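You operate a simulated robot arm through the tools that you are given. There is no shell and no other tool.

You are at the controls of a simulated robot arm. One attempt, no reset.

Task
Turn in the purple case and roll its bubbles out.
Fine: orange clamp down, ends lever, then sides lever; roll, pink roller back, clamp up. Set down upright: pink roller. Where these are worked on the way, their far stop is far enough and under half their travel is too little: orange clamp. What is to be rubbed or washed off counts as gone when no trace of it is left.

Only the result counts: the job must be done as asked and must still hold three seconds after the hand-in. Knocking over, shifting, dropping, spilling or breaking anything else fails it.

Robot
A 7-joint arm with a two-finger parallel gripper, fixed in place. Base frame: the origin is on the floor under the middle of its stand, x ahead of it, y to its left, z up; the work surface is at about z = 96. Units: cm, rad, N and s.
It reaches about 147.9 cm from its shoulder. Its first joint turns from -2.897 to 2.897 rad. Payload 4.4 kg.
The tool frame sits at the grasp point between the pads (the TCP): z along the fingers, y along the line on which they close. The tips reach 2.3 cm beyond it. Largest opening 9.4 cm; finger width 3.8, thickness 1; the body of the gripper, 5.4 by 9.6 cm, starts 3.9 cm behind the TCP.
Orientation is that of the tool frame in the base frame, as a unit quaternion [x, y, z, w]. With the fingers straight down and closing along the base's y, the tool's x points along the base's -x, its y along +y and its z along -z.

Tools
- The arm moves only by the tool send_rows. Its argument "targets" is a list of rows, each an object of numbers (a shift or turn left out is 0, a gripper value left out holds the last): "fingers": the closure in counts, from 0 (fully open) to 255 (shut); "dx", "dy", "dz": the shift along the tool's x, y, z in cm; "ax", "ay", "az": the turn, a rotation vector about the tool's x, y, z in rad. In form: [{"fingers": .., "dx": .., "dy": .., "dz": .., "ax": .., "ay": .., "az": ..}, ...]. A call has 1 to 20 rows; each row shifts and turns the commanded pose from where the row before left it, along the tool's axes as they then stand. A row lasts 0.2 s, in which the tool goes at most 5 cm and 0.15 rad; a call with a longer step from one row to the next is refused whole, and so is a gripper value outside its range. A pose out of reach is approached as far as the arm can. The call stops where the force on the tool passes 90 N (or 10 N more than at its start, if that is more) or the arm is blocked; 0.2 s more then pass. Each finger travels about 7.2 cm/s and halts on what it meets, pressing with about 31 N; the grip force reading is that of the motor and also rises with nothing between the fingers. The clock runs only during rows and for 0.2 s after the last one: add rows that do not move to give the fingers time. It gives the time, the measured TCP pose, the force on the tool (base axes), the opening and the grip force at its end, in the units of the frame above (readings bear some noise), with the torque about the TCP (base axes, N m) and any sound that the robot's microphone picked up.
- Cameras (640 x 400 px; columns grow to the right, rows downward): "scene" is fixed at [5.11, 50.12, 173.87]; the picture's right is [-0.34, -0.94, 0.00], its down [-0.77, 0.27, -0.58] and it looks along [0.54, -0.19, -0.82] (base axes); focal length 271 px, centre (320, 200). "wrist" rides on the gripper at [8.6, 1.6, -7.4] in the tool frame; the picture's right is [-0.18, 0.98, 0.00], its down [-0.58, -0.11, -0.81] and it looks along [-0.79, -0.15, 0.59] (tool axes); focal length 243 px, centre (320, 200).
- grab_frame(camera): a new picture of that camera. No time passes.
- locate(camera, pixels): for up to 12 pixels [column, row] of the newest picture of that camera ("zoom" is the newest enlarged one), the place [x, y, z] in the base frame of the surface seen there, good to about 0.2 cm. No time passes.
- close_up(camera, box): a new picture of the part [left, top, right, bottom] of that camera's present view, enlarged. No time passes.
- finish_job(): hands the job in; it is judged then, once.

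Unless the task says otherwise, let go and move clear before handing in.

The tools are called after "Request:" as a command line: name --argument value ..., lists and objects as JSON in quotes. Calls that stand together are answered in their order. send_rows: Moves the arm, as the interface text tells. Its arguments: {"type":"object","properties":{"targets":{"type":"array","items":{"type":"object","properties":{"fingers":{"type":"number"},"dx":{"type":"number"},"dy":{"type":"number"},"dz":{"type":"number"},"ax":{"type":"number"},"ay":{"type":"number"},"az":{"type":"number"}}}}},"required":["targets"]} The other tools are called the same way: grab_frame (camera) takes a picture; locate (camera, pixels) gives the place of the surface under pixels of a picture; close_up (camera, box) takes an enlarged picture of a part of a camera's view; finish_job () hands the job in.

At the start:

```text
time: 0.0
position: [70.73, 10.55, 129.79]
ee_rot: [0.0, 1.0, 0.001, 0.0]
force: [0.0, -1.0, -0.3]
moment: [0.01, 0.0, -0.02]
opening: 9.41
gripper_force: 0.2
```

scene: 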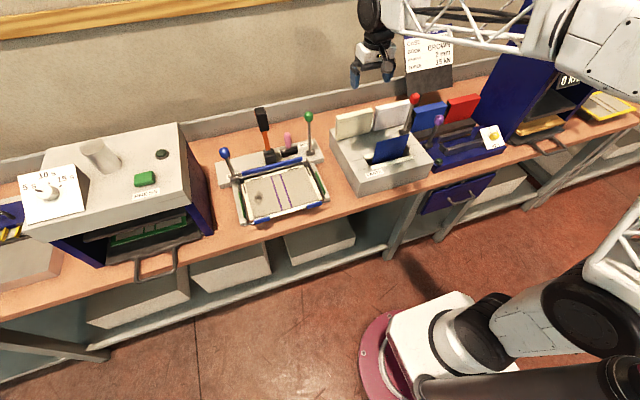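
wrist: 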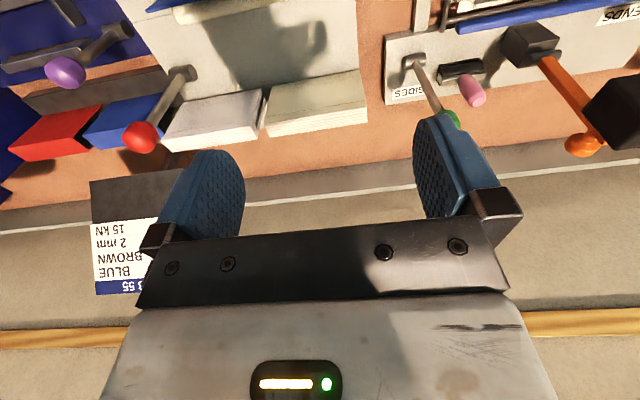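

The scene picture shows the turning-in jig around pixels (215-330, 105-225), with an orange clamp, a blue-knob and a green-knob lever, and a pink roller. I'll enlarge that area before moving.

Request:
close_up --camera "scene" --box '[200, 90, 350, 240]'

Request:
close_up --camera "scene" --box '[320, 30, 640, 230]'

Request:
close_up --camera "wrist" --box '[380, 0, 640, 180]'

```text
2.67 times, centred on (275, 165) of scene
```

zoom: 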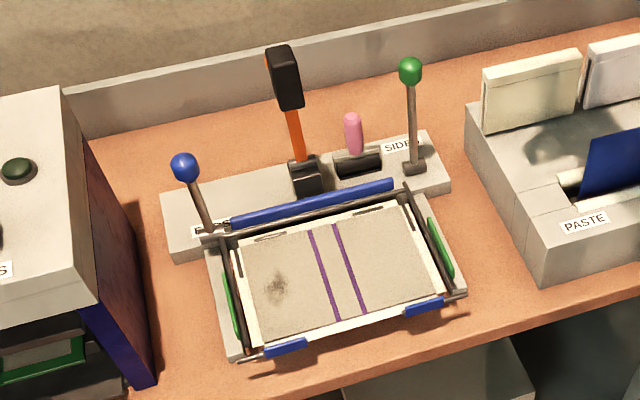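

```text
2.00 times, centred on (480, 130) of scene
```

zoom: 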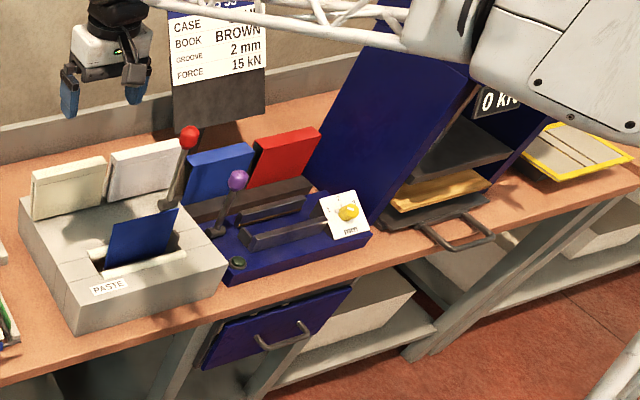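

```text
2.22 times, centred on (510, 90) of wrist
```

zoom: 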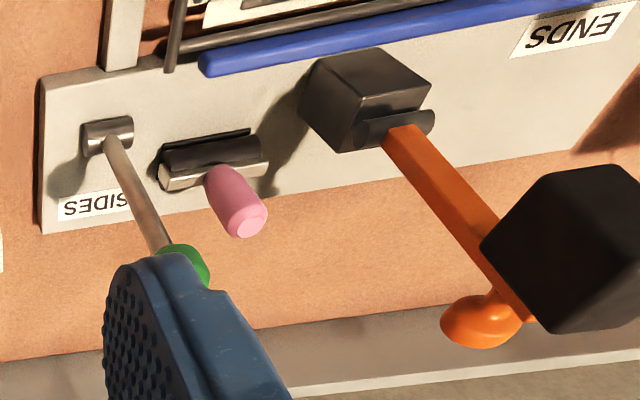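

The jig has an orange arm hinged at the back with a black head, an "ENDS" lever (blue knob), a "SIDES" lever (green knob), and a pink roller in a cradle. I'll re-take the jig close-up and locate the key points.

Request:
close_up --camera "scene" --box '[210, 100, 340, 230]'

Request:
locate --camera "scene" --pixels '[[309, 117], [225, 152], [288, 138], [287, 151], [262, 118], [265, 140], [270, 158], [305, 150], [223, 180], [245, 215], [320, 195], [285, 195]]'

```text
3.08 times, centred on (275, 165) of scene
```

zoom: 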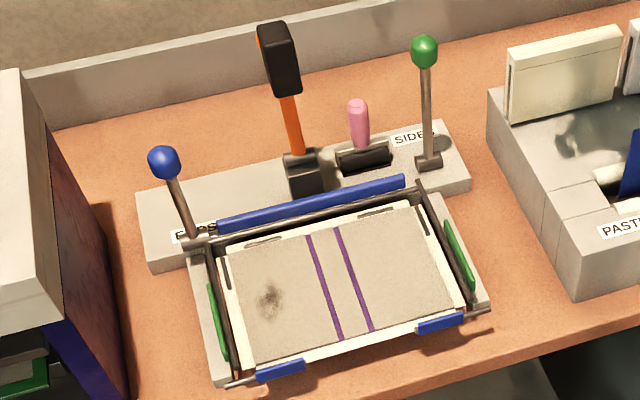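

```text
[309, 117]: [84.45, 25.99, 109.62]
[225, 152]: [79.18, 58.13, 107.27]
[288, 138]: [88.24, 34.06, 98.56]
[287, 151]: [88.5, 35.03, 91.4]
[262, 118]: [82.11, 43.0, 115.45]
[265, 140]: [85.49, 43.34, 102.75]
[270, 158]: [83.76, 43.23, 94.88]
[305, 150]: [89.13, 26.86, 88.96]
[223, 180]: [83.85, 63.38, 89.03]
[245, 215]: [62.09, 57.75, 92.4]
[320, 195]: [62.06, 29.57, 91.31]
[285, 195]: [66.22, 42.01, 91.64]
```

The located heights near the jig are 89-95 cm, below the stated 96, so I'll check the bench surface itself and more jig details.

Request:
locate --camera "scene" --pixels '[[225, 200], [340, 200], [450, 110], [260, 225], [200, 140], [320, 100]]'

Request:
locate --camera "zoom" --pixels '[[424, 50], [427, 160], [164, 160], [193, 238], [358, 105], [358, 145], [364, 160], [285, 60], [282, 90], [293, 130], [303, 165], [305, 185]]'

Request:
locate --camera "zoom" --pixels '[[240, 255], [250, 360], [445, 300], [410, 210], [270, 300], [330, 280], [390, 260], [280, 372], [440, 323], [217, 320], [459, 255], [310, 203]]'

```text
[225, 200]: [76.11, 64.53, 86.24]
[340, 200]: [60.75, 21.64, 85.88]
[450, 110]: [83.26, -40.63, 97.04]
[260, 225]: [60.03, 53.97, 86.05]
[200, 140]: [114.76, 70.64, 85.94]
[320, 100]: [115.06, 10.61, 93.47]
```

```text
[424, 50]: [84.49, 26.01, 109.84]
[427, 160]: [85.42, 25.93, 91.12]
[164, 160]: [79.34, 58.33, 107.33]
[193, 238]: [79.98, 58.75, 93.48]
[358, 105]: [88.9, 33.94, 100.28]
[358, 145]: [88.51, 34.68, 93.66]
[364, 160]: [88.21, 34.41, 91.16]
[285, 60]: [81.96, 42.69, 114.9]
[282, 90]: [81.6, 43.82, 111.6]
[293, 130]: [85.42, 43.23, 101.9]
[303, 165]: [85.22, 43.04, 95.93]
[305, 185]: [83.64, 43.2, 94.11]
```

```text
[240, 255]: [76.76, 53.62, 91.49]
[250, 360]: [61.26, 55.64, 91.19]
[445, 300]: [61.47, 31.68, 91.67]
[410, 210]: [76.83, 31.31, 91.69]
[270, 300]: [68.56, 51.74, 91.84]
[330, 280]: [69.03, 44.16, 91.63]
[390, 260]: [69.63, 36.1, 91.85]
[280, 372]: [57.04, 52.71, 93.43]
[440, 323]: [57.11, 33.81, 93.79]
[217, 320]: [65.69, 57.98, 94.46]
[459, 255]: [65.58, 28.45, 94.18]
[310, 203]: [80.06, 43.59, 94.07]
```

The bench is at z≈86 around the jig; pivots and knobs are located (blue knob ~(79.3,58.3,107), green knob ~(84.5,26,110), clamp head ~(82,43,115), roller handle ~(88.7,34,94-100)). I'll move the hand in front of and above the jig for a wrist view.

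Request:
send_rows --targets '[{"fingers": 0, "dx": 1.75, "dy": 3.6, "dz": 1.3}, {"dx": 1.75, "dy": 3.6, "dz": 1.3}, {"dx": 1.75, "dy": 3.6, "dz": 1.3}, {"dx": 1.75, "dy": 3.6, "dz": 1.3}, {"dx": 1.75, "dy": 3.6, "dz": 1.3}, {"dx": 1.75, "dy": 3.6, "dz": 1.3}, {"dx": 1.75, "dy": 3.6, "dz": 1.3}, {"dx": 1.75, "dy": 3.6, "dz": 1.3}, {"dx": 1.75, "dy": 3.6, "dz": 1.3}, {"dx": 0}]'

Request:
grab_frame --camera "wrist"

Request:
grab_frame --camera "scene"

```text
time: 2.2
position: [54.86, 42.95, 118.12]
ee_rot: [0.0, 1.0, 0.0, 0.001]
force: [-0.5, -0.5, 0.0]
moment: [0.0, -0.03, 0.01]
opening: 9.4
gripper_force: 0.1
```

```text
taken
```

wrist: 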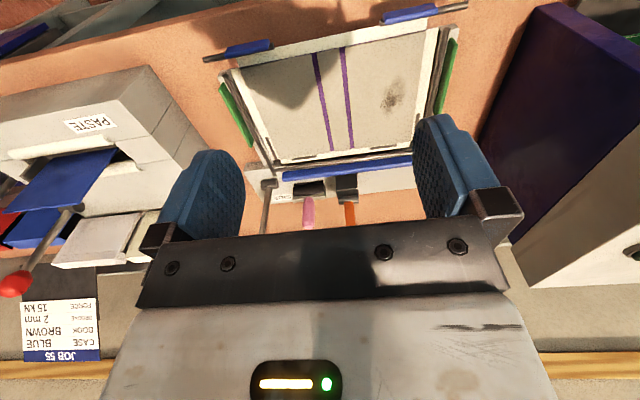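

```text
taken
```

scene: 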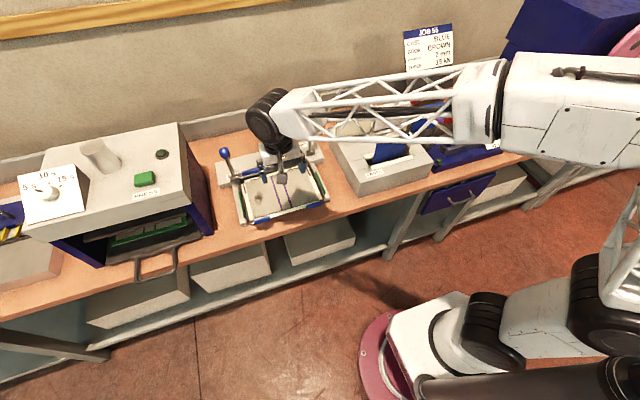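

The wrist view shows the case with a dark blotch at about (395,95) and the hinges at the back. I'll enlarge both areas.

Request:
close_up --camera "wrist" --box '[200, 0, 470, 170]'

Request:
close_up --camera "wrist" --box '[230, 140, 430, 240]'

Request:
close_up --camera "scene" --box '[210, 130, 340, 230]'

```text
2.35 times, centred on (335, 85) of wrist
```

zoom: 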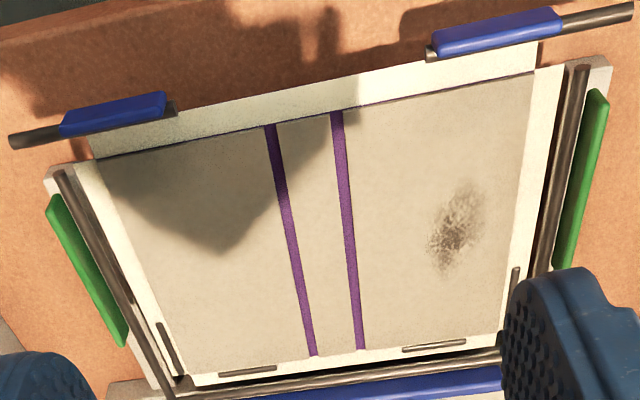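

```text
3.20 times, centred on (330, 190) of wrist
```

zoom: 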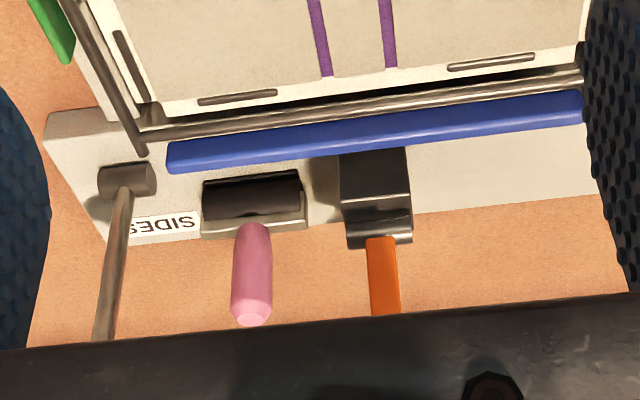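

```text
4.00 times, centred on (275, 180) of scene
```

zoom: 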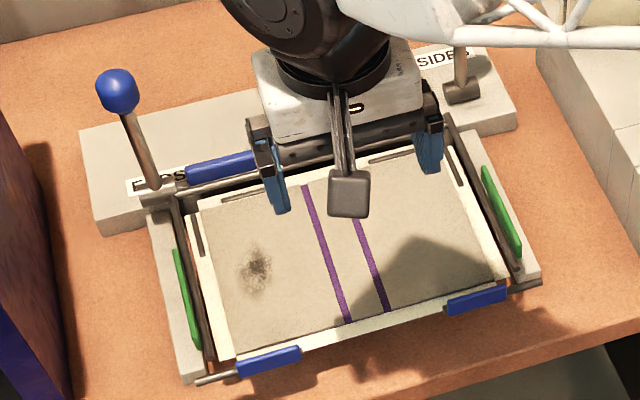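

The blotch at about (68.5, 51.7) lies on the left board, so it is likely the patch to roll. I'll raise the hand to see the clamp head and its knob between the fingers.

Request:
send_rows --targets '[{"dx": -1.3, "dz": -4.2}, {"dx": -1.3, "dz": -4.2}, {"dx": -1.3, "dz": -4.2}, {"dx": -1.3, "dz": -4.2}, {"dx": 0}]'

Request:
close_up --camera "wrist" --box '[180, 60, 480, 250]'

```text
time: 3.4
position: [60.27, 42.9, 135.23]
ee_rot: [0.001, 1.0, 0.001, 0.0]
force: [0.1, 0.0, -0.1]
moment: [0.01, -0.02, 0.0]
opening: 9.41
gripper_force: 0.0
```

```text
2.11 times, centred on (330, 155) of wrist
```

zoom: 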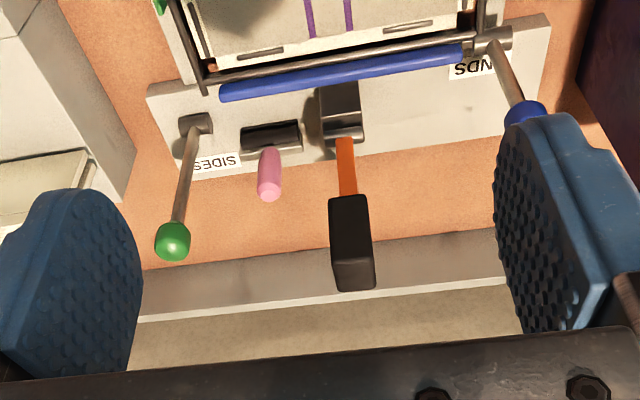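

Request:
locate --camera "zoom" --pixels '[[340, 200], [335, 285], [368, 285], [350, 240], [345, 150], [345, 180], [338, 105], [173, 240], [190, 150], [268, 190], [270, 155], [362, 200]]'

Request:
locate --camera "zoom" --pixels '[[245, 138], [298, 135], [270, 130], [270, 145], [525, 115], [500, 60], [225, 92], [460, 55], [320, 90], [360, 85], [212, 140], [155, 100]]'

```text
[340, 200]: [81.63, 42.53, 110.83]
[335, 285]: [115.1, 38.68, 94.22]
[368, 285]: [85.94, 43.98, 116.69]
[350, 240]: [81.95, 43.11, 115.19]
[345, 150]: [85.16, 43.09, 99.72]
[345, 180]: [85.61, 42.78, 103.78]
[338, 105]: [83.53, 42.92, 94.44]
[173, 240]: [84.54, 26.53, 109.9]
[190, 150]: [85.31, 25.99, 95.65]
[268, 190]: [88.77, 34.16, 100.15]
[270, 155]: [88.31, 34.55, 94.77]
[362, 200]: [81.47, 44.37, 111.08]
```

```text
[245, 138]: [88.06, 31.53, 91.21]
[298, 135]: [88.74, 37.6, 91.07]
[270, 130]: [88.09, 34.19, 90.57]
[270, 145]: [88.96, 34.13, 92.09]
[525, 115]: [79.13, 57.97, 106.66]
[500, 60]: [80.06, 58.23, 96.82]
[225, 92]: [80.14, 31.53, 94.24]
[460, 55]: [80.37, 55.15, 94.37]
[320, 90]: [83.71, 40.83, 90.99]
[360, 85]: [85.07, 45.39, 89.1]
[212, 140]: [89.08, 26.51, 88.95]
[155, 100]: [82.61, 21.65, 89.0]
```

The clamp arm hinges near (86, 43, 95) with the head's front face at x≈81.7, z 109–117. I need its orange knob on the back side, so I'll go sideways to view it obliquely.

Request:
send_rows --targets '[{"dx": -2.25, "dy": -4.0, "dz": 0.7}, {"dx": -2.25, "dy": -4.0, "dz": 0.7}, {"dx": -2.25, "dy": -4.0, "dz": 0.7}, {"dx": -2.25, "dy": -4.0, "dz": 0.7}, {"dx": -2.25, "dy": -4.0, "dz": 0.7}, {"dx": -2.25, "dy": -4.0, "dz": 0.7}, {"dx": -2.25, "dy": -4.0, "dz": 0.7}, {"dx": 0}]'

Request:
close_up --camera "wrist" --box '[400, 20, 640, 180]'

```text
time: 5.2
position: [76.0, 15.19, 130.11]
ee_rot: [0.0, 1.0, 0.001, -0.001]
force: [-0.3, 1.1, 1.0]
moment: [-0.01, 0.01, -0.01]
opening: 9.4
gripper_force: 0.1
```

```text
2.50 times, centred on (520, 100) of wrist
```

zoom: 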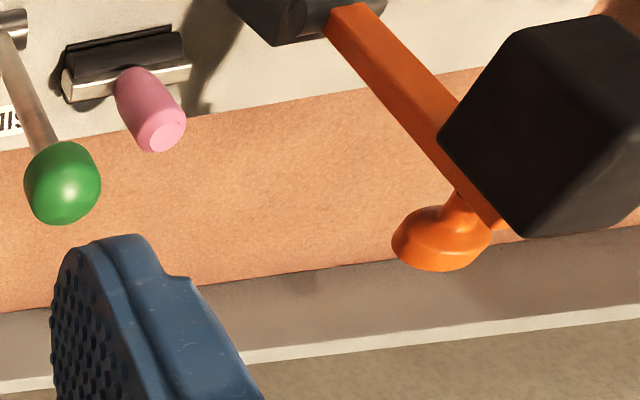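

Request:
locate --camera "zoom" --pixels '[[440, 250], [405, 240], [440, 215], [460, 200], [490, 235], [440, 265], [485, 205], [430, 100], [360, 20], [450, 150], [500, 225], [410, 225]]'

Request:
locate --camera "zoom" --pixels '[[520, 30], [600, 60], [470, 100], [525, 225], [560, 235], [150, 135], [135, 80], [60, 190], [130, 60], [180, 40], [70, 90], [185, 70]]'

```text
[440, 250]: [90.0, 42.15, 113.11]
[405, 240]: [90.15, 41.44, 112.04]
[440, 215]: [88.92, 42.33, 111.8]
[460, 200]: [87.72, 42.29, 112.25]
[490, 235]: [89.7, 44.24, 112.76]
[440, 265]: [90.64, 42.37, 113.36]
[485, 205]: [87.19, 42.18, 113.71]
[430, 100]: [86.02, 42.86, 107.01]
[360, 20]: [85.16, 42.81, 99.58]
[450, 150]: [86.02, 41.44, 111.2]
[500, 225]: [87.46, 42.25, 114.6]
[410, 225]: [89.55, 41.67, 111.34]
```

```text
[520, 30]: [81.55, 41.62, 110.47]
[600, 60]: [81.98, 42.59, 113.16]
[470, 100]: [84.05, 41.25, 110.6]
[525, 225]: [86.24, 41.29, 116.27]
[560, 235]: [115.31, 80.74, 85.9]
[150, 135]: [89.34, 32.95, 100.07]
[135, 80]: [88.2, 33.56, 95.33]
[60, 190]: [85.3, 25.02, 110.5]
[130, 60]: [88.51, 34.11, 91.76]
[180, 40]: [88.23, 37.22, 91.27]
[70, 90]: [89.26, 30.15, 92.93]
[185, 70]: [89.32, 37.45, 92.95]
```

The knob is a flat orange disc at about (90.0, 42.9, 112.2), roughly 3 cm wide in y, on a short neck behind the arm. I'll move above and behind it and tilt the hand 0.5 rad so the wrist camera clears the clamp head.

Request:
send_rows --targets '[{"dx": -2.375, "dy": 3.46}, {"dx": -2.375, "dy": 3.46}, {"dx": -2.375, "dy": 3.46}, {"dx": -2.375, "dy": 3.46}, {"dx": -2.375, "dy": 3.46}, {"dx": -2.375, "dy": 3.46}, {"dx": -2.375, "dy": 3.46}, {"dx": -2.375, "dy": 3.49}, {"ay": 0.125}, {"ay": 0.125}, {"ay": 0.125}, {"ay": 0.125}, {"dx": -4.14}, {"dx": 0}]'

Request:
grab_frame --camera "wrist"

Request:
grab_frame --camera "scene"

```text
time: 8.2
position: [97.17, 42.16, 127.7]
ee_rot: [0.0, 0.97, 0.003, -0.243]
force: [-1.7, -0.8, 5.4]
moment: [0.01, -0.24, -0.01]
opening: 9.38
gripper_force: 0.1
out of reach, approached as far as the arm can: row 12
```

```text
taken
```

wrist: 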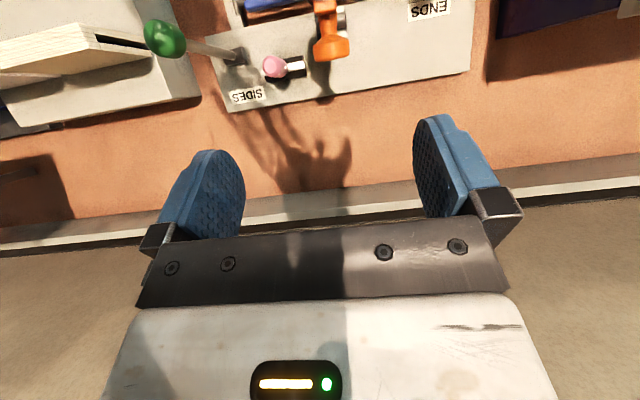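

```text
taken
```

scene: 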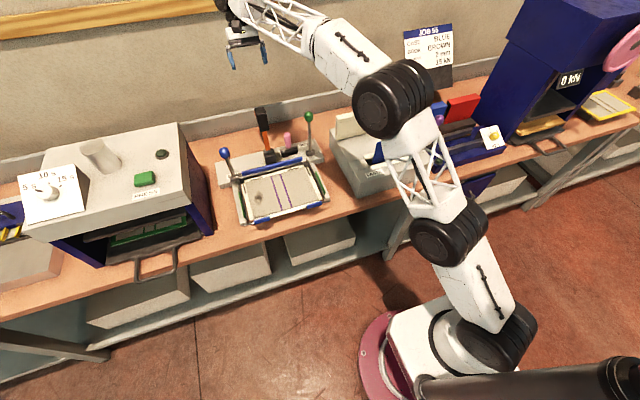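

The last shift hit the reach limit (measured x 97.2). Going down and forward along the tool axis brings it back in reach; I'll advance 6 cm and check the position.

Request:
send_rows --targets '[{"dz": 3}, {"dz": 3}, {"dz": 0}]'

```text
time: 9.0
position: [94.51, 42.1, 121.58]
ee_rot: [0.0, 0.969, 0.0, -0.247]
force: [0.4, -1.1, 0.3]
moment: [-0.01, -0.02, 0.0]
opening: 9.41
gripper_force: 0.0
```

Now at (94.5, 42.1, 121.6) with the tilt held, so commanded pose restarts from the reached one. I'll look before closing on the knob.

Request:
close_up --camera "wrist" --box '[180, 0, 480, 200]'

```text
2.00 times, centred on (330, 100) of wrist
```

zoom: 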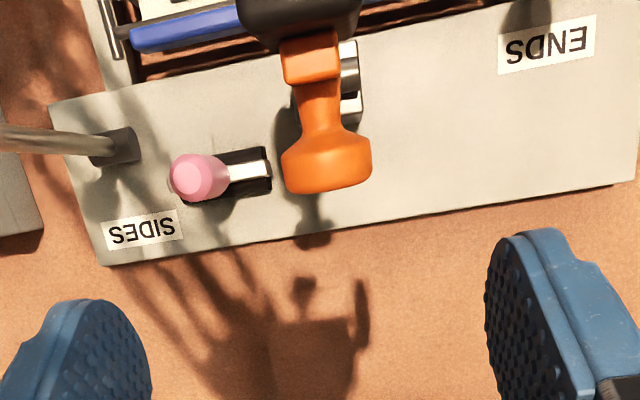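

Request:
locate --camera "zoom" --pixels '[[325, 165], [285, 165], [368, 160], [325, 190], [325, 145], [320, 105], [310, 60], [305, 25], [200, 175], [245, 172], [312, 45], [340, 60]]'

```text
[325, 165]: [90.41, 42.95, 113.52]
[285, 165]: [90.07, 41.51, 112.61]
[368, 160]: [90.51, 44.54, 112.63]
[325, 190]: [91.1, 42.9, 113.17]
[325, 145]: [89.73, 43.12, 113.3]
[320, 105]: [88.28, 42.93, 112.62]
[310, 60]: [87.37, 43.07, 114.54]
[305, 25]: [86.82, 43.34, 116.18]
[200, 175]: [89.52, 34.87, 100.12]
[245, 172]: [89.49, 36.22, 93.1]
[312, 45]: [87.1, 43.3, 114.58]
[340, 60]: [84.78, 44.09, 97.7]
```

The knob spans y 41.4–44.6 and its centre is about (90.2, 43.0, 112.2). I'll advance onto it and close.

Request:
send_rows --targets '[{"dz": 3.43, "dx": -0.24, "dy": 0.3}, {"dz": 3.43, "dx": -0.24, "dy": 0.3}, {"dz": 3.44, "dx": -0.23, "dy": 0.3}, {"dz": 0}, {"fingers": 255}, {}, {}, {}]'

Request:
grab_frame --camera "wrist"

Request:
close_up --camera "scene" --box '[210, 70, 340, 170]'

```text
time: 10.8
position: [90.18, 42.95, 112.1]
ee_rot: [0.0, 0.969, -0.001, -0.247]
force: [-17.0, -57.8, -3.0]
moment: [-0.33, 0.31, 0.04]
opening: 3.34
gripper_force: 45.4
```

```text
taken
```

wrist: 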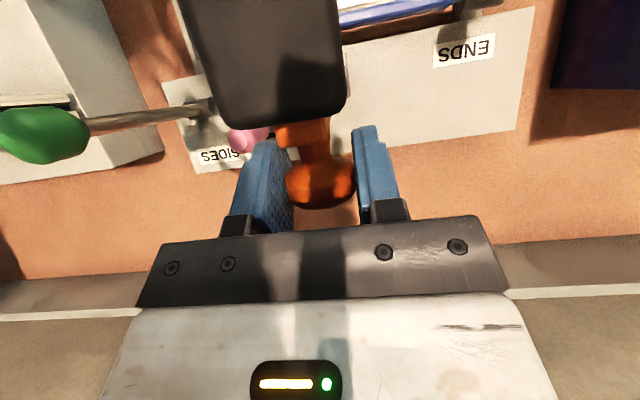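

```text
4.00 times, centred on (275, 120) of scene
```

zoom: 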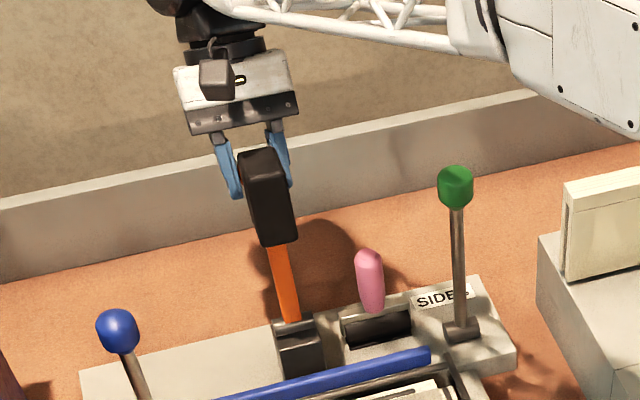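

The fingers stopped at 3.34 cm on the knob, but there's a −58 N side force, so I'm slightly off-centre. I'll ease in y a little.

Request:
send_rows --targets '[{"dy": -0.15}, {}]'

```text
time: 11.4
position: [90.21, 43.01, 112.11]
ee_rot: [0.0, 0.969, 0.0, -0.248]
force: [-10.5, -47.8, -10.1]
moment: [-0.13, -0.09, 0.06]
opening: 3.34
gripper_force: 44.8
```

The side force dropped about 10 N per 0.15 cm, so I'll ease further.

Request:
send_rows --targets '[{"dy": -0.3}, {"dy": -0.3}, {}]'

```text
time: 12.2
position: [90.11, 42.91, 112.26]
ee_rot: [-0.002, 0.969, 0.0, -0.247]
force: [2.2, 70.6, -14.4]
moment: [0.2, -0.93, -0.15]
opening: 3.35
gripper_force: 45.0
```

That overshot to +70 N; the stiffness is about 20 N per mm. I'll go back about a third of a centimetre.

Request:
send_rows --targets '[{"dy": 0.35}, {}]'

```text
time: 12.8
position: [90.24, 42.84, 112.18]
ee_rot: [0.0, 0.969, 0.0, -0.248]
force: [-36.4, 51.7, -12.8]
moment: [0.08, 0.63, 0.14]
opening: 3.36
gripper_force: 44.6
```

Force is now +52 N in y and −36 N in x, with some stick. I'll release slightly to let it centre, then re-close.

Request:
send_rows --targets '[{"fingers": 120}, {}, {}]'

Request:
close_up --camera "wrist" --box '[200, 80, 440, 240]'

```text
time: 13.6
position: [90.4, 42.87, 112.28]
ee_rot: [0.001, 0.969, 0.0, -0.247]
force: [0.4, -0.1, -0.5]
moment: [0.0, 0.01, -0.01]
opening: 5.0
gripper_force: 0.0
```

```text
2.50 times, centred on (320, 160) of wrist
```

zoom: 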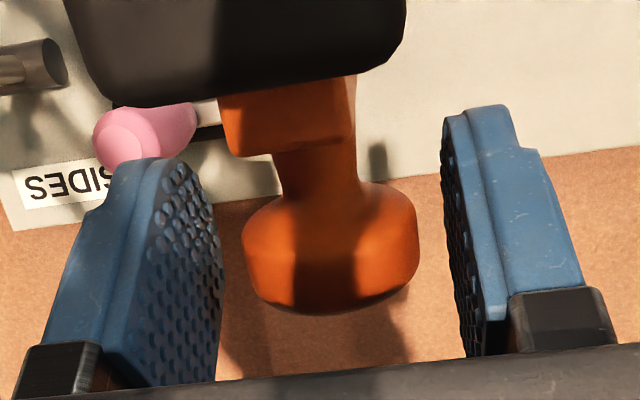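

Released cleanly with zero force at y 42.87. I'll locate the knob's sides to centre on it.

Request:
locate --camera "zoom" --pixels '[[250, 245], [412, 240], [330, 260], [330, 215], [330, 300], [210, 220], [460, 220], [320, 180]]'

```text
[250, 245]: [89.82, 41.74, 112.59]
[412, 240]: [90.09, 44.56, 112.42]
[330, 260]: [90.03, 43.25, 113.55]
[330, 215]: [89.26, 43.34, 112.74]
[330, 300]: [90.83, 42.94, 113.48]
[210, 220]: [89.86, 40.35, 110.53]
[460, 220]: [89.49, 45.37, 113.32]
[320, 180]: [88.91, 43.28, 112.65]
```

Knob centre is y≈43.05 and pads are centred at 42.86. I'll shift +0.15 and re-close.

Request:
send_rows --targets '[{"dy": 0.15}, {"fingers": 255}, {}, {}, {}]'

```text
time: 14.8
position: [90.33, 43.07, 112.3]
ee_rot: [0.001, 0.969, 0.0, -0.247]
force: [3.1, 4.6, 2.3]
moment: [0.01, -0.4, -0.01]
opening: 3.36
gripper_force: 45.3
```

The grip is now centred (4.6 N side force, opening 3.36). I'll start swinging the clamp toward −x along an arc about the estimated hinge (86, 96.4), turning the hand with it, two small steps first.

Request:
send_rows --targets '[{"dx": 1.58, "dz": 0.462, "ay": -0.1}, {"dx": 1.58, "dz": 0.462, "ay": -0.1}]'

```text
time: 15.4
position: [87.21, 42.96, 112.95]
ee_rot: [0.0, 0.989, 0.001, -0.148]
force: [3.3, 17.0, 22.6]
moment: [0.15, 0.03, -0.24]
opening: 3.36
gripper_force: 45.2
```

The clamp follows with only about 28 N. I'll continue the arc.

Request:
send_rows --targets '[{"dx": 1.58, "dz": 0.4, "ay": -0.1}, {"dx": 1.58, "dz": 0.43, "ay": -0.1}, {"dx": 1.58, "dz": 0.46, "ay": -0.1}]'

Request:
close_up --camera "scene" --box '[210, 70, 340, 170]'

```text
time: 16.2
position: [82.08, 43.0, 112.38]
ee_rot: [-0.001, 1.0, 0.0, 0.0]
force: [-8.5, 25.7, 32.4]
moment: [0.27, 0.11, -0.01]
opening: 3.38
gripper_force: 44.8
```

```text
4.00 times, centred on (275, 120) of scene
```

zoom: 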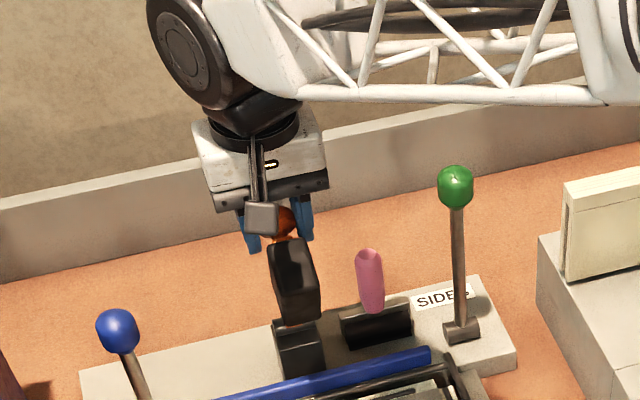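

The clamp is about 30° over and the hand is vertical, with a small outward force (32 N up) suggesting the hinge is slightly lower than guessed. I'll continue with the hand vertical, three rows.

Request:
send_rows --targets '[{"dx": 1.94, "dz": 0.5}, {"dx": 1.86, "dz": 0.78}, {"dx": 1.75, "dz": 1.03}]'

```text
time: 17.0
position: [76.85, 42.98, 109.87]
ee_rot: [0.0, 1.0, 0.0, 0.0]
force: [15.3, 38.2, -10.9]
moment: [0.0, -1.21, -0.09]
opening: 3.32
gripper_force: 45.3
```

Tracking well; y force is 38 N so I'll add a small +y correction while continuing.

Request:
send_rows --targets '[{"dx": 1.6, "dz": 1.22, "dy": 0.05}, {"dx": 1.45, "dz": 1.42, "dy": 0.05}, {"dx": 1.27, "dz": 1.58}]'

```text
time: 17.8
position: [72.22, 42.99, 106.04]
ee_rot: [0.0, 1.0, 0.0, 0.0]
force: [11.7, 21.2, -2.0]
moment: [0.04, -1.28, 0.14]
opening: 3.33
gripper_force: 45.5
```

Request:
send_rows --targets '[{"dx": 1.1, "dz": 1.72}, {"dx": 0.86, "dz": 1.84}]'

Request:
close_up --camera "scene" --box '[210, 110, 340, 230]'

```text
time: 18.4
position: [70.28, 43.1, 102.21]
ee_rot: [0.0, 1.0, 0.0, 0.0]
force: [21.6, 12.5, -4.7]
moment: [0.02, -0.96, 0.1]
opening: 3.33
gripper_force: 44.8
```

```text
3.33 times, centred on (275, 170) of scene
```

zoom: 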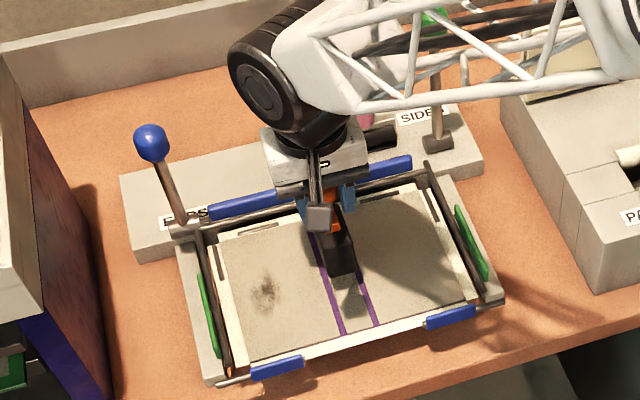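

The head is just above the spine. I'll press down to the stop.

Request:
send_rows --targets '[{"dx": 0.3, "dz": 1.2}, {"dx": 0.2, "dz": 1.0}, {"dz": 0.5}, {"dz": 0.5}]'

Request:
close_up --camera "scene" --box '[210, 110, 340, 230]'

Request:
grab_frame --camera "wrist"

```text
time: 19.4
position: [69.89, 42.99, 99.26]
ee_rot: [0.0, 1.0, 0.0, 0.001]
force: [8.7, -12.4, 36.0]
moment: [-0.01, -0.17, -0.1]
opening: 3.36
gripper_force: 44.8
```

```text
3.33 times, centred on (275, 170) of scene
```

zoom: 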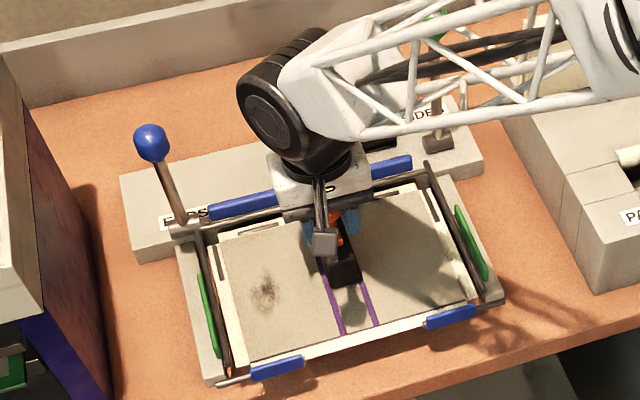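

```text
taken
```

wrist: 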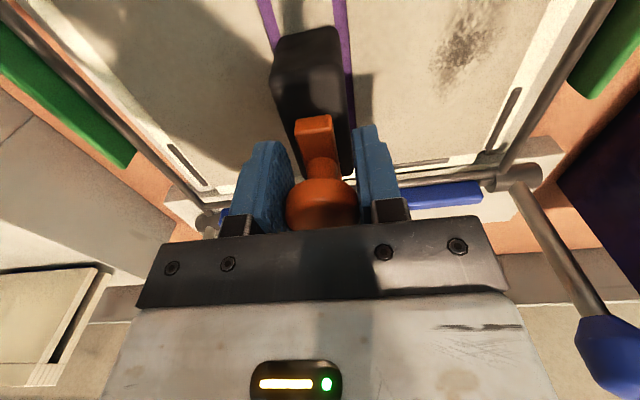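

The black head now sits on the spine between the purple lines and the hand feels 36 N upward. I'll press slightly more to confirm the stop, then release and see whether it stays.

Request:
send_rows --targets '[{"dz": 0.3}, {}]'

```text
time: 20.0
position: [69.97, 43.06, 98.93]
ee_rot: [0.0, 1.0, 0.0, 0.001]
force: [2.5, -20.6, 42.9]
moment: [0.09, -0.32, -0.13]
opening: 3.37
gripper_force: 45.5
```

Pressing adds only a little force as the pads slip on the knob. I'll release and rise straight up, then check where the clamp rests.

Request:
send_rows --targets '[{"fingers": 60}, {}, {}, {"dz": -4}, {"dz": -4}, {"dz": -4}, {"dz": -4}, {}]'

Request:
grab_frame --camera "wrist"

Request:
close_up --camera "scene" --box '[210, 110, 340, 230]'

```text
time: 21.8
position: [69.7, 43.07, 114.72]
ee_rot: [0.001, 1.0, 0.0, -0.001]
force: [-0.1, 0.2, 0.7]
moment: [-0.01, 0.0, -0.04]
opening: 7.21
gripper_force: 0.2
```

```text
taken
```

wrist: 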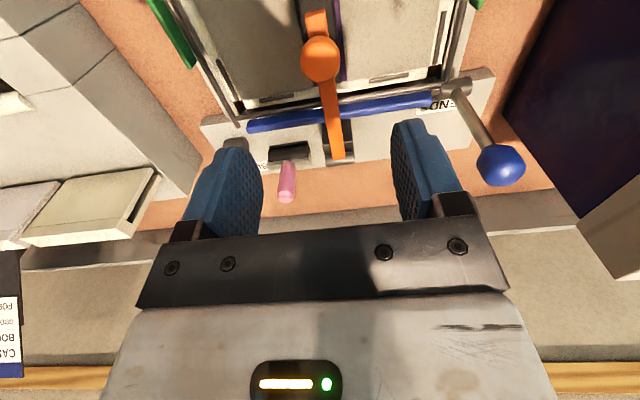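

```text
3.33 times, centred on (275, 170) of scene
```

zoom: 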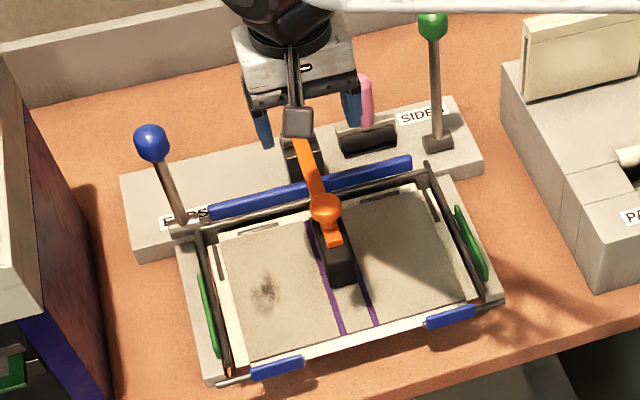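

The clamp stays down after release. I'll check the arm's level and the head's contact by locating points.

Request:
locate --camera "zoom" --pixels '[[305, 150], [313, 180], [325, 208], [335, 240], [343, 275], [330, 275], [345, 285], [152, 143], [185, 220], [432, 25], [438, 140], [264, 290]]'

Request:
locate --camera "wrist" --pixels '[[502, 165], [470, 110], [455, 90], [435, 88], [340, 150], [325, 95], [320, 60], [318, 20]]'

```text
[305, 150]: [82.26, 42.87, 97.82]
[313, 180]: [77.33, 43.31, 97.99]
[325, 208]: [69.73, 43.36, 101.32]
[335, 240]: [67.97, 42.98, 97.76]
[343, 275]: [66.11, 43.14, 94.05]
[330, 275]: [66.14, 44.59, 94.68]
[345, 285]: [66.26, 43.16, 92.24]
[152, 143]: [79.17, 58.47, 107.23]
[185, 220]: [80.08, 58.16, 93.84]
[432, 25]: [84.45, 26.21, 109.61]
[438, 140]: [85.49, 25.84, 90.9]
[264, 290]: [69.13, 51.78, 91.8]
```

```text
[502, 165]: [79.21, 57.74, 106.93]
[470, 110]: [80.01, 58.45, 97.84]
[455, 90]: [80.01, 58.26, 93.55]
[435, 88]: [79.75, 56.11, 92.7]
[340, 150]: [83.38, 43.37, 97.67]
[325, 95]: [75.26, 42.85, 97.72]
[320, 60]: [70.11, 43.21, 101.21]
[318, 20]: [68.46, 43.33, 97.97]
```

The clamp arm is level (z 97.8 at x 82 and 77) and the head bottom is at z≈92.2 on the spine, so it is fully down. Next is the ends lever: I'll move above its blue knob (~(80.4, 58.3, 106.5)).

Request:
send_rows --targets '[{"fingers": 0, "dx": -2.7, "dy": 3.8, "dz": -1.0}, {"dx": -2.7, "dy": 3.8, "dz": -1.0}, {"dx": -2.7, "dy": 3.8}, {"dx": -2.6, "dy": 3.8}, {}]'

Request:
grab_frame --camera "wrist"

Request:
close_up --camera "scene" --box '[180, 90, 320, 220]'

```text
time: 23.0
position: [80.53, 58.35, 116.87]
ee_rot: [0.0, 1.0, 0.0, 0.0]
force: [0.8, -0.6, 0.7]
moment: [0.0, 0.0, 0.01]
opening: 9.4
gripper_force: 0.1
```

```text
taken
```

wrist: 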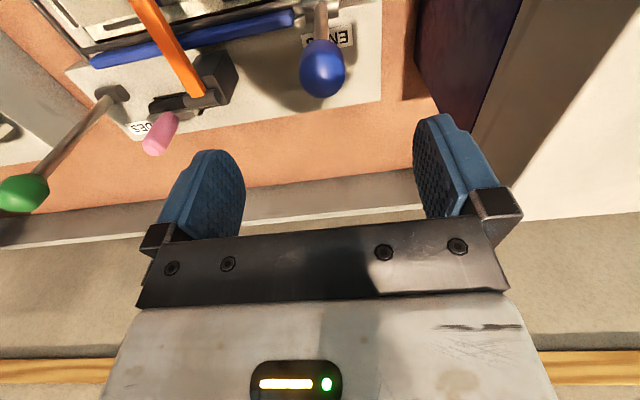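

```text
3.08 times, centred on (250, 155) of scene
```

zoom: 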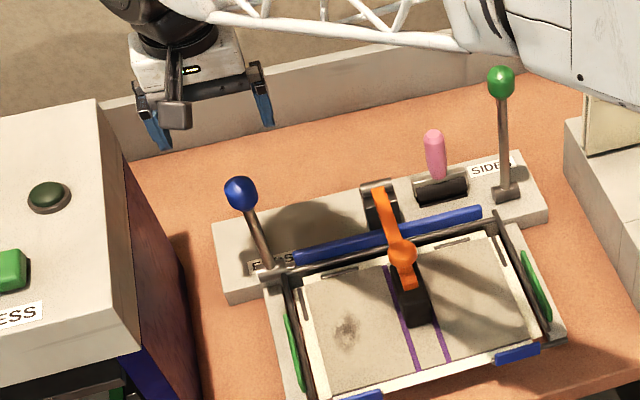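

Request:
locate --camera "wrist" --pixels '[[322, 70], [302, 68], [343, 68], [322, 50], [322, 88], [322, 95], [320, 25], [470, 60], [430, 30], [480, 150], [455, 110], [297, 20]]'

Request:
locate --camera "zoom" --pixels '[[240, 190], [228, 195], [258, 190], [242, 180], [255, 235], [268, 270], [110, 120], [100, 105], [180, 270], [140, 240], [130, 180], [110, 320]]'

```text
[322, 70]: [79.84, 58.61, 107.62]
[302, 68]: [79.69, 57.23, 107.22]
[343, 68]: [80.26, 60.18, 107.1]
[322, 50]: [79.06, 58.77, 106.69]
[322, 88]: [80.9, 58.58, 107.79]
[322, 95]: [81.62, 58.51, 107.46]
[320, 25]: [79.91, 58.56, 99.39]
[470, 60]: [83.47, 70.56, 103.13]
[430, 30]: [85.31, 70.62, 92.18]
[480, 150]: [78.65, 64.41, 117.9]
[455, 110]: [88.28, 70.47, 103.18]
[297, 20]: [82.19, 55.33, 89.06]
```

```text
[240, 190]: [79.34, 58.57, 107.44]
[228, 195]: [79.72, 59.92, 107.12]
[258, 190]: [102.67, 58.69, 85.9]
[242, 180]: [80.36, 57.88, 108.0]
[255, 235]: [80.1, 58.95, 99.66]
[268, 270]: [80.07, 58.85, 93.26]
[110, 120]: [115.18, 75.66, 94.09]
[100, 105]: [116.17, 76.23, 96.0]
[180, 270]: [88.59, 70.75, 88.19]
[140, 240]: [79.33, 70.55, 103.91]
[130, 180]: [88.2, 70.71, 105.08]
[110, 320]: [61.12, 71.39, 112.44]
```

The blue knob is centred at about (80.4, 58.65, 106.4); the press wall at y≈70.5 is well clear. I'll descend onto it and close.

Request:
send_rows --targets '[{"dz": 3.4, "dy": 0.3, "dx": 0.1}, {"dz": 3.4}, {"dz": 3.4}, {}, {"fingers": 255}, {}, {}, {}]'

Request:
grab_frame --camera "wrist"

```text
time: 24.8
position: [80.38, 58.6, 106.73]
ee_rot: [0.001, 1.0, -0.001, 0.0]
force: [-13.9, -41.8, 2.3]
moment: [-0.73, 0.52, -0.12]
opening: 3.31
gripper_force: 44.9
```

```text
taken
```

wrist: 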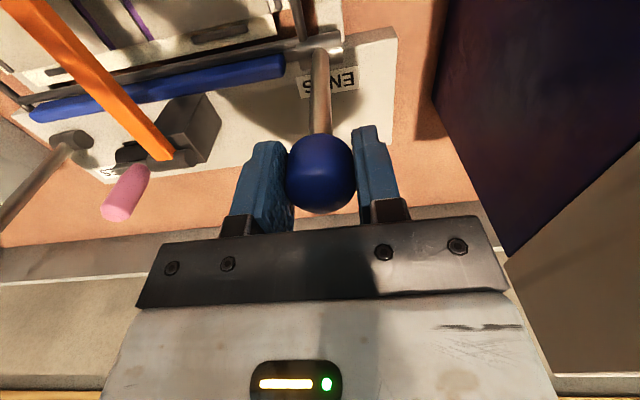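

Gripped, but with −42 N side force. I'll open slightly, shift −0.1 in y, and re-close.

Request:
send_rows --targets '[{"fingers": 145}, {"dy": -0.1}, {}, {"fingers": 255}, {}, {}]'

```text
time: 26.2
position: [80.45, 58.55, 106.62]
ee_rot: [0.0, 1.0, 0.0, 0.0]
force: [-7.5, -20.7, 1.7]
moment: [-0.36, 0.26, -0.09]
opening: 3.34
gripper_force: 45.0
```

The side force is down to −21 N. I'll pull the lever toward −x in two small arc steps to see if it moves.

Request:
send_rows --targets '[{"dx": 1.58, "dz": 0.1}, {"dx": 1.56, "dz": 0.28}, {}]'

Request:
close_up --camera "scene" --box '[180, 90, 320, 220]'

```text
time: 27.0
position: [77.3, 58.55, 106.37]
ee_rot: [-0.001, 1.0, 0.001, 0.001]
force: [8.1, -29.7, 18.5]
moment: [-0.51, -1.34, -0.11]
opening: 3.35
gripper_force: 44.7
```

```text
3.08 times, centred on (250, 155) of scene
```

zoom: 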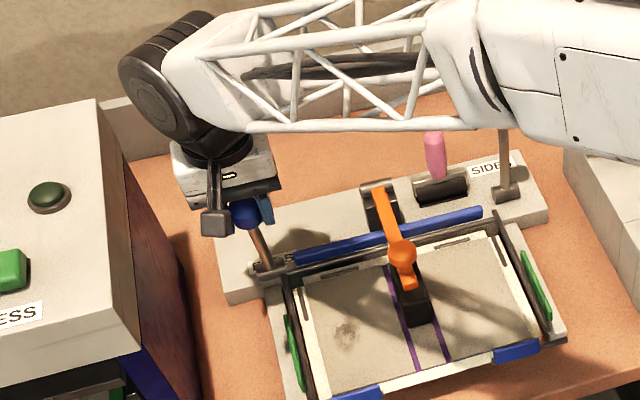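

The lever follows the hand (force about 35 N). I'll check how high the forearm is above the green knob before continuing.

Request:
locate --camera "zoom" --pixels '[[505, 140], [505, 120], [440, 120], [560, 130], [600, 170], [630, 190], [300, 120], [260, 165]]'

```text
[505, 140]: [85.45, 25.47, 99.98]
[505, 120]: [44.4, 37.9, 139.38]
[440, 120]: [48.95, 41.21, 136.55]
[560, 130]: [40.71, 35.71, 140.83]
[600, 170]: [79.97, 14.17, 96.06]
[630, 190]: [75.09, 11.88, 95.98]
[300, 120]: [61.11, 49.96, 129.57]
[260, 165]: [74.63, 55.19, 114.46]
```

The forearm is at z 130–140 and x 44–61, far from the green lever. I'll continue pulling the ends lever.

Request:
send_rows --targets '[{"dx": 1.5, "dz": 0.45, "dy": -0.05}, {"dx": 1.44, "dz": 0.64}, {"dx": 1.35, "dz": 0.8}]'

Request:
close_up --camera "scene" --box '[180, 90, 320, 220]'

```text
time: 27.8
position: [73.04, 58.58, 104.38]
ee_rot: [0.0, 1.0, 0.0, 0.0]
force: [-2.6, -16.5, 25.8]
moment: [-0.29, -1.06, 0.07]
opening: 3.38
gripper_force: 45.1
```

```text
3.08 times, centred on (250, 155) of scene
```

zoom: 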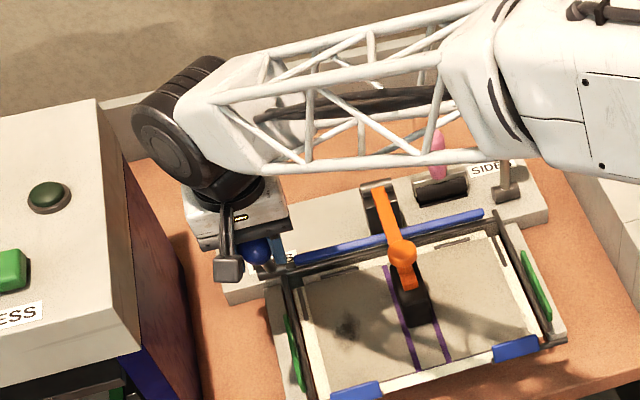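

Still moving freely (25 N). I'll continue along the arc.

Request:
send_rows --targets '[{"dx": 1.25, "dz": 0.9}, {"dx": 1.13, "dz": 1.08}, {"dx": 0.99, "dz": 1.22}]'

Request:
close_up --camera "scene" --box '[190, 110, 340, 230]'

Request:
grab_frame --camera "wrist"

```text
time: 28.6
position: [69.62, 58.5, 101.29]
ee_rot: [-0.001, 1.0, 0.0, 0.0]
force: [-2.3, 4.4, 16.2]
moment: [-0.05, -1.02, 0.21]
opening: 3.37
gripper_force: 44.7
```

```text
3.33 times, centred on (265, 170) of scene
```

zoom: 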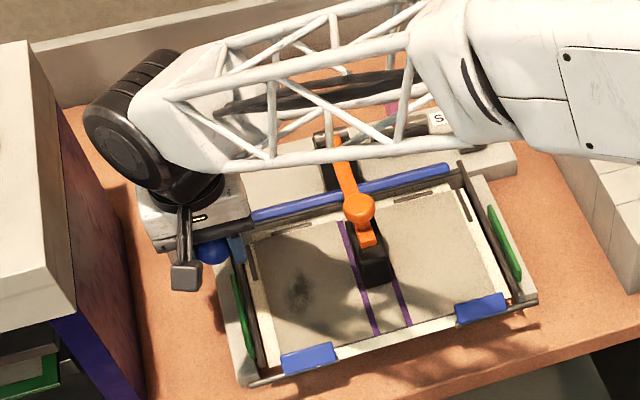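

```text
taken
```

wrist: 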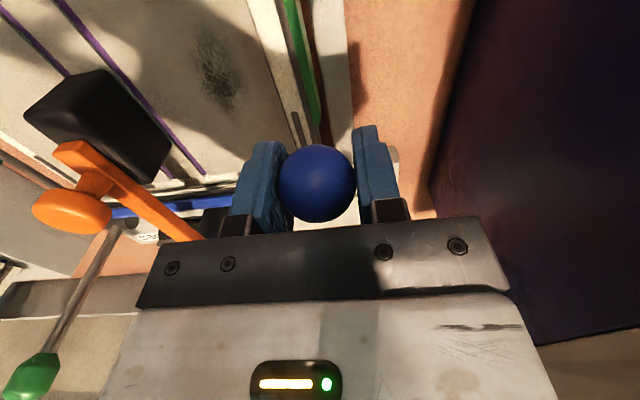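

The front blue pads have visibly turned up, so the flaps are following; the lever is at roughly 54°. I'll continue carefully.

Request:
send_rows --targets '[{"dx": 0.83, "dz": 1.3}, {"dx": 0.66, "dz": 1.4}]'

Request:
close_up --camera "scene" --box '[190, 110, 340, 230]'

```text
time: 29.2
position: [68.2, 58.4, 98.48]
ee_rot: [0.0, 1.0, 0.001, 0.0]
force: [-17.5, 27.8, 19.7]
moment: [0.0, -0.74, 0.19]
opening: 3.39
gripper_force: 44.8
```

```text
3.33 times, centred on (265, 170) of scene
```

zoom: 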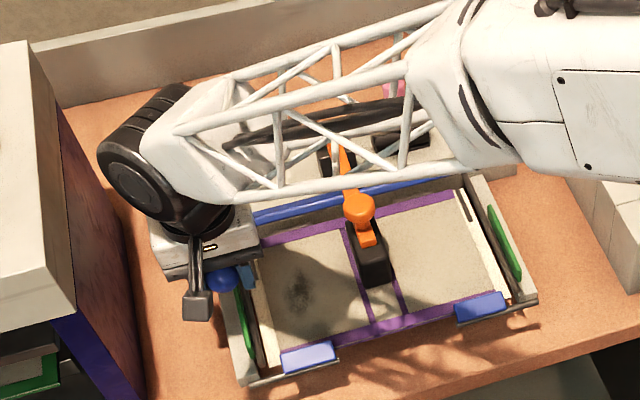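

Purple strips now show along both ends (zoom (300,230)–(450,195) and (290,345)–(500,295)): the ends are turned in. I'll nudge a bit further to feel the stop.

Request:
send_rows --targets '[{"dx": 0.2, "dz": 0.5, "dy": 0.05}, {"dx": 0.15, "dz": 0.5, "dy": 0.05}, {}]'

Request:
close_up --camera "scene" --box '[190, 110, 340, 230]'

Request:
grab_frame --camera "wrist"

```text
time: 30.0
position: [67.86, 58.6, 97.57]
ee_rot: [-0.001, 1.0, 0.0, 0.0]
force: [-24.8, 21.2, 20.8]
moment: [-0.04, -0.73, 0.08]
opening: 3.34
gripper_force: 45.5
```

```text
3.33 times, centred on (265, 170) of scene
```

zoom: 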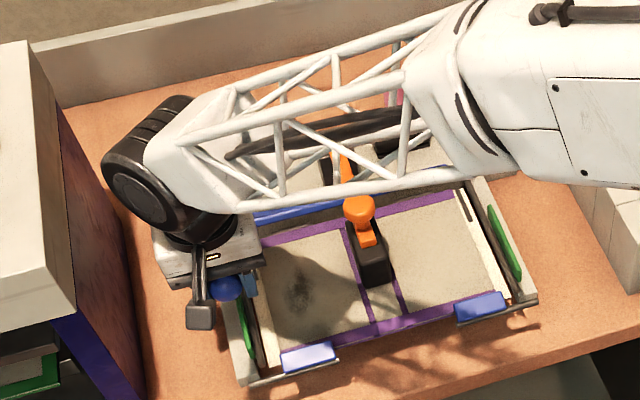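

```text
taken
```

wrist: 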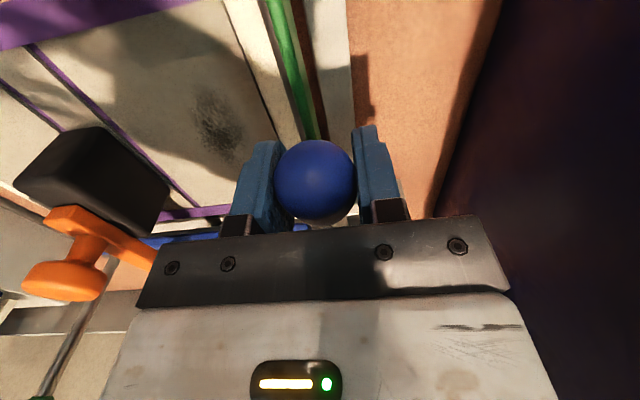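

Still no firm stop at about 72°, but the ends have folded. One more small push.

Request:
send_rows --targets '[{"dx": 0.1, "dz": 0.5}, {"dx": 0.05, "dz": 0.5}, {}]'

Request:
close_up --camera "wrist" --box '[180, 0, 460, 240]'

```text
time: 30.8
position: [67.59, 58.49, 96.47]
ee_rot: [0.0, 1.0, 0.0, 0.0]
force: [-24.2, 15.4, 17.8]
moment: [-0.03, -0.7, -0.02]
opening: 3.33
gripper_force: 44.8
```

```text
1.67 times, centred on (320, 120) of wrist
```

zoom: 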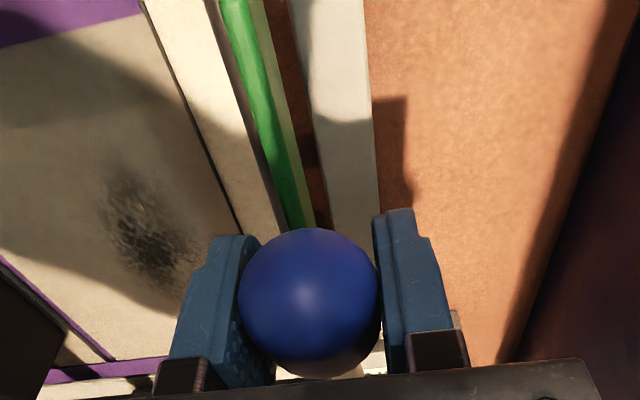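

Lever is at about 76° with steady moderate force. I'll check the flaps in the scene before deciding.

Request:
close_up --camera "scene" --box '[235, 150, 335, 225]'

```text
5.33 times, centred on (285, 188) of scene
```

zoom: 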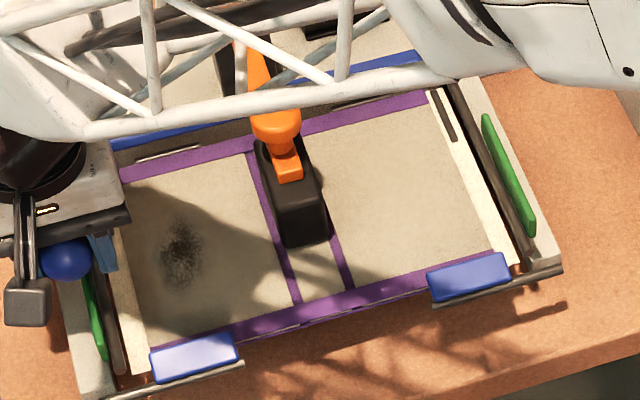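

The ends are folded (purple strips front and back). I'll try another small push to detect the stop, as the knob is close to the green pad.

Request:
send_rows --targets '[{"dz": 0.4}, {}]'

```text
time: 31.4
position: [67.61, 58.51, 96.16]
ee_rot: [0.0, 1.0, 0.0, 0.0]
force: [-29.7, 20.4, 19.0]
moment: [-0.09, -0.68, 0.03]
opening: 3.35
gripper_force: 44.6
```

Request:
send_rows --targets '[{"dz": 0.4}, {}]'

Request:
close_up --camera "wrist" --box '[180, 0, 460, 240]'

```text
time: 32.0
position: [67.61, 58.55, 95.66]
ee_rot: [0.0, 1.0, 0.001, 0.001]
force: [-21.5, 18.0, 30.8]
moment: [-0.03, -0.21, 0.0]
opening: 3.34
gripper_force: 45.1
```

```text
1.67 times, centred on (320, 120) of wrist
```

zoom: 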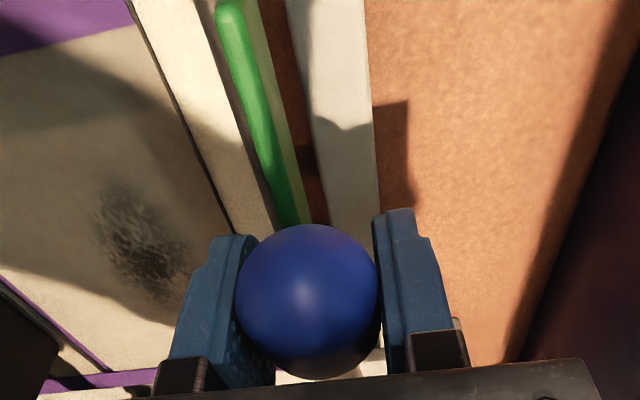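

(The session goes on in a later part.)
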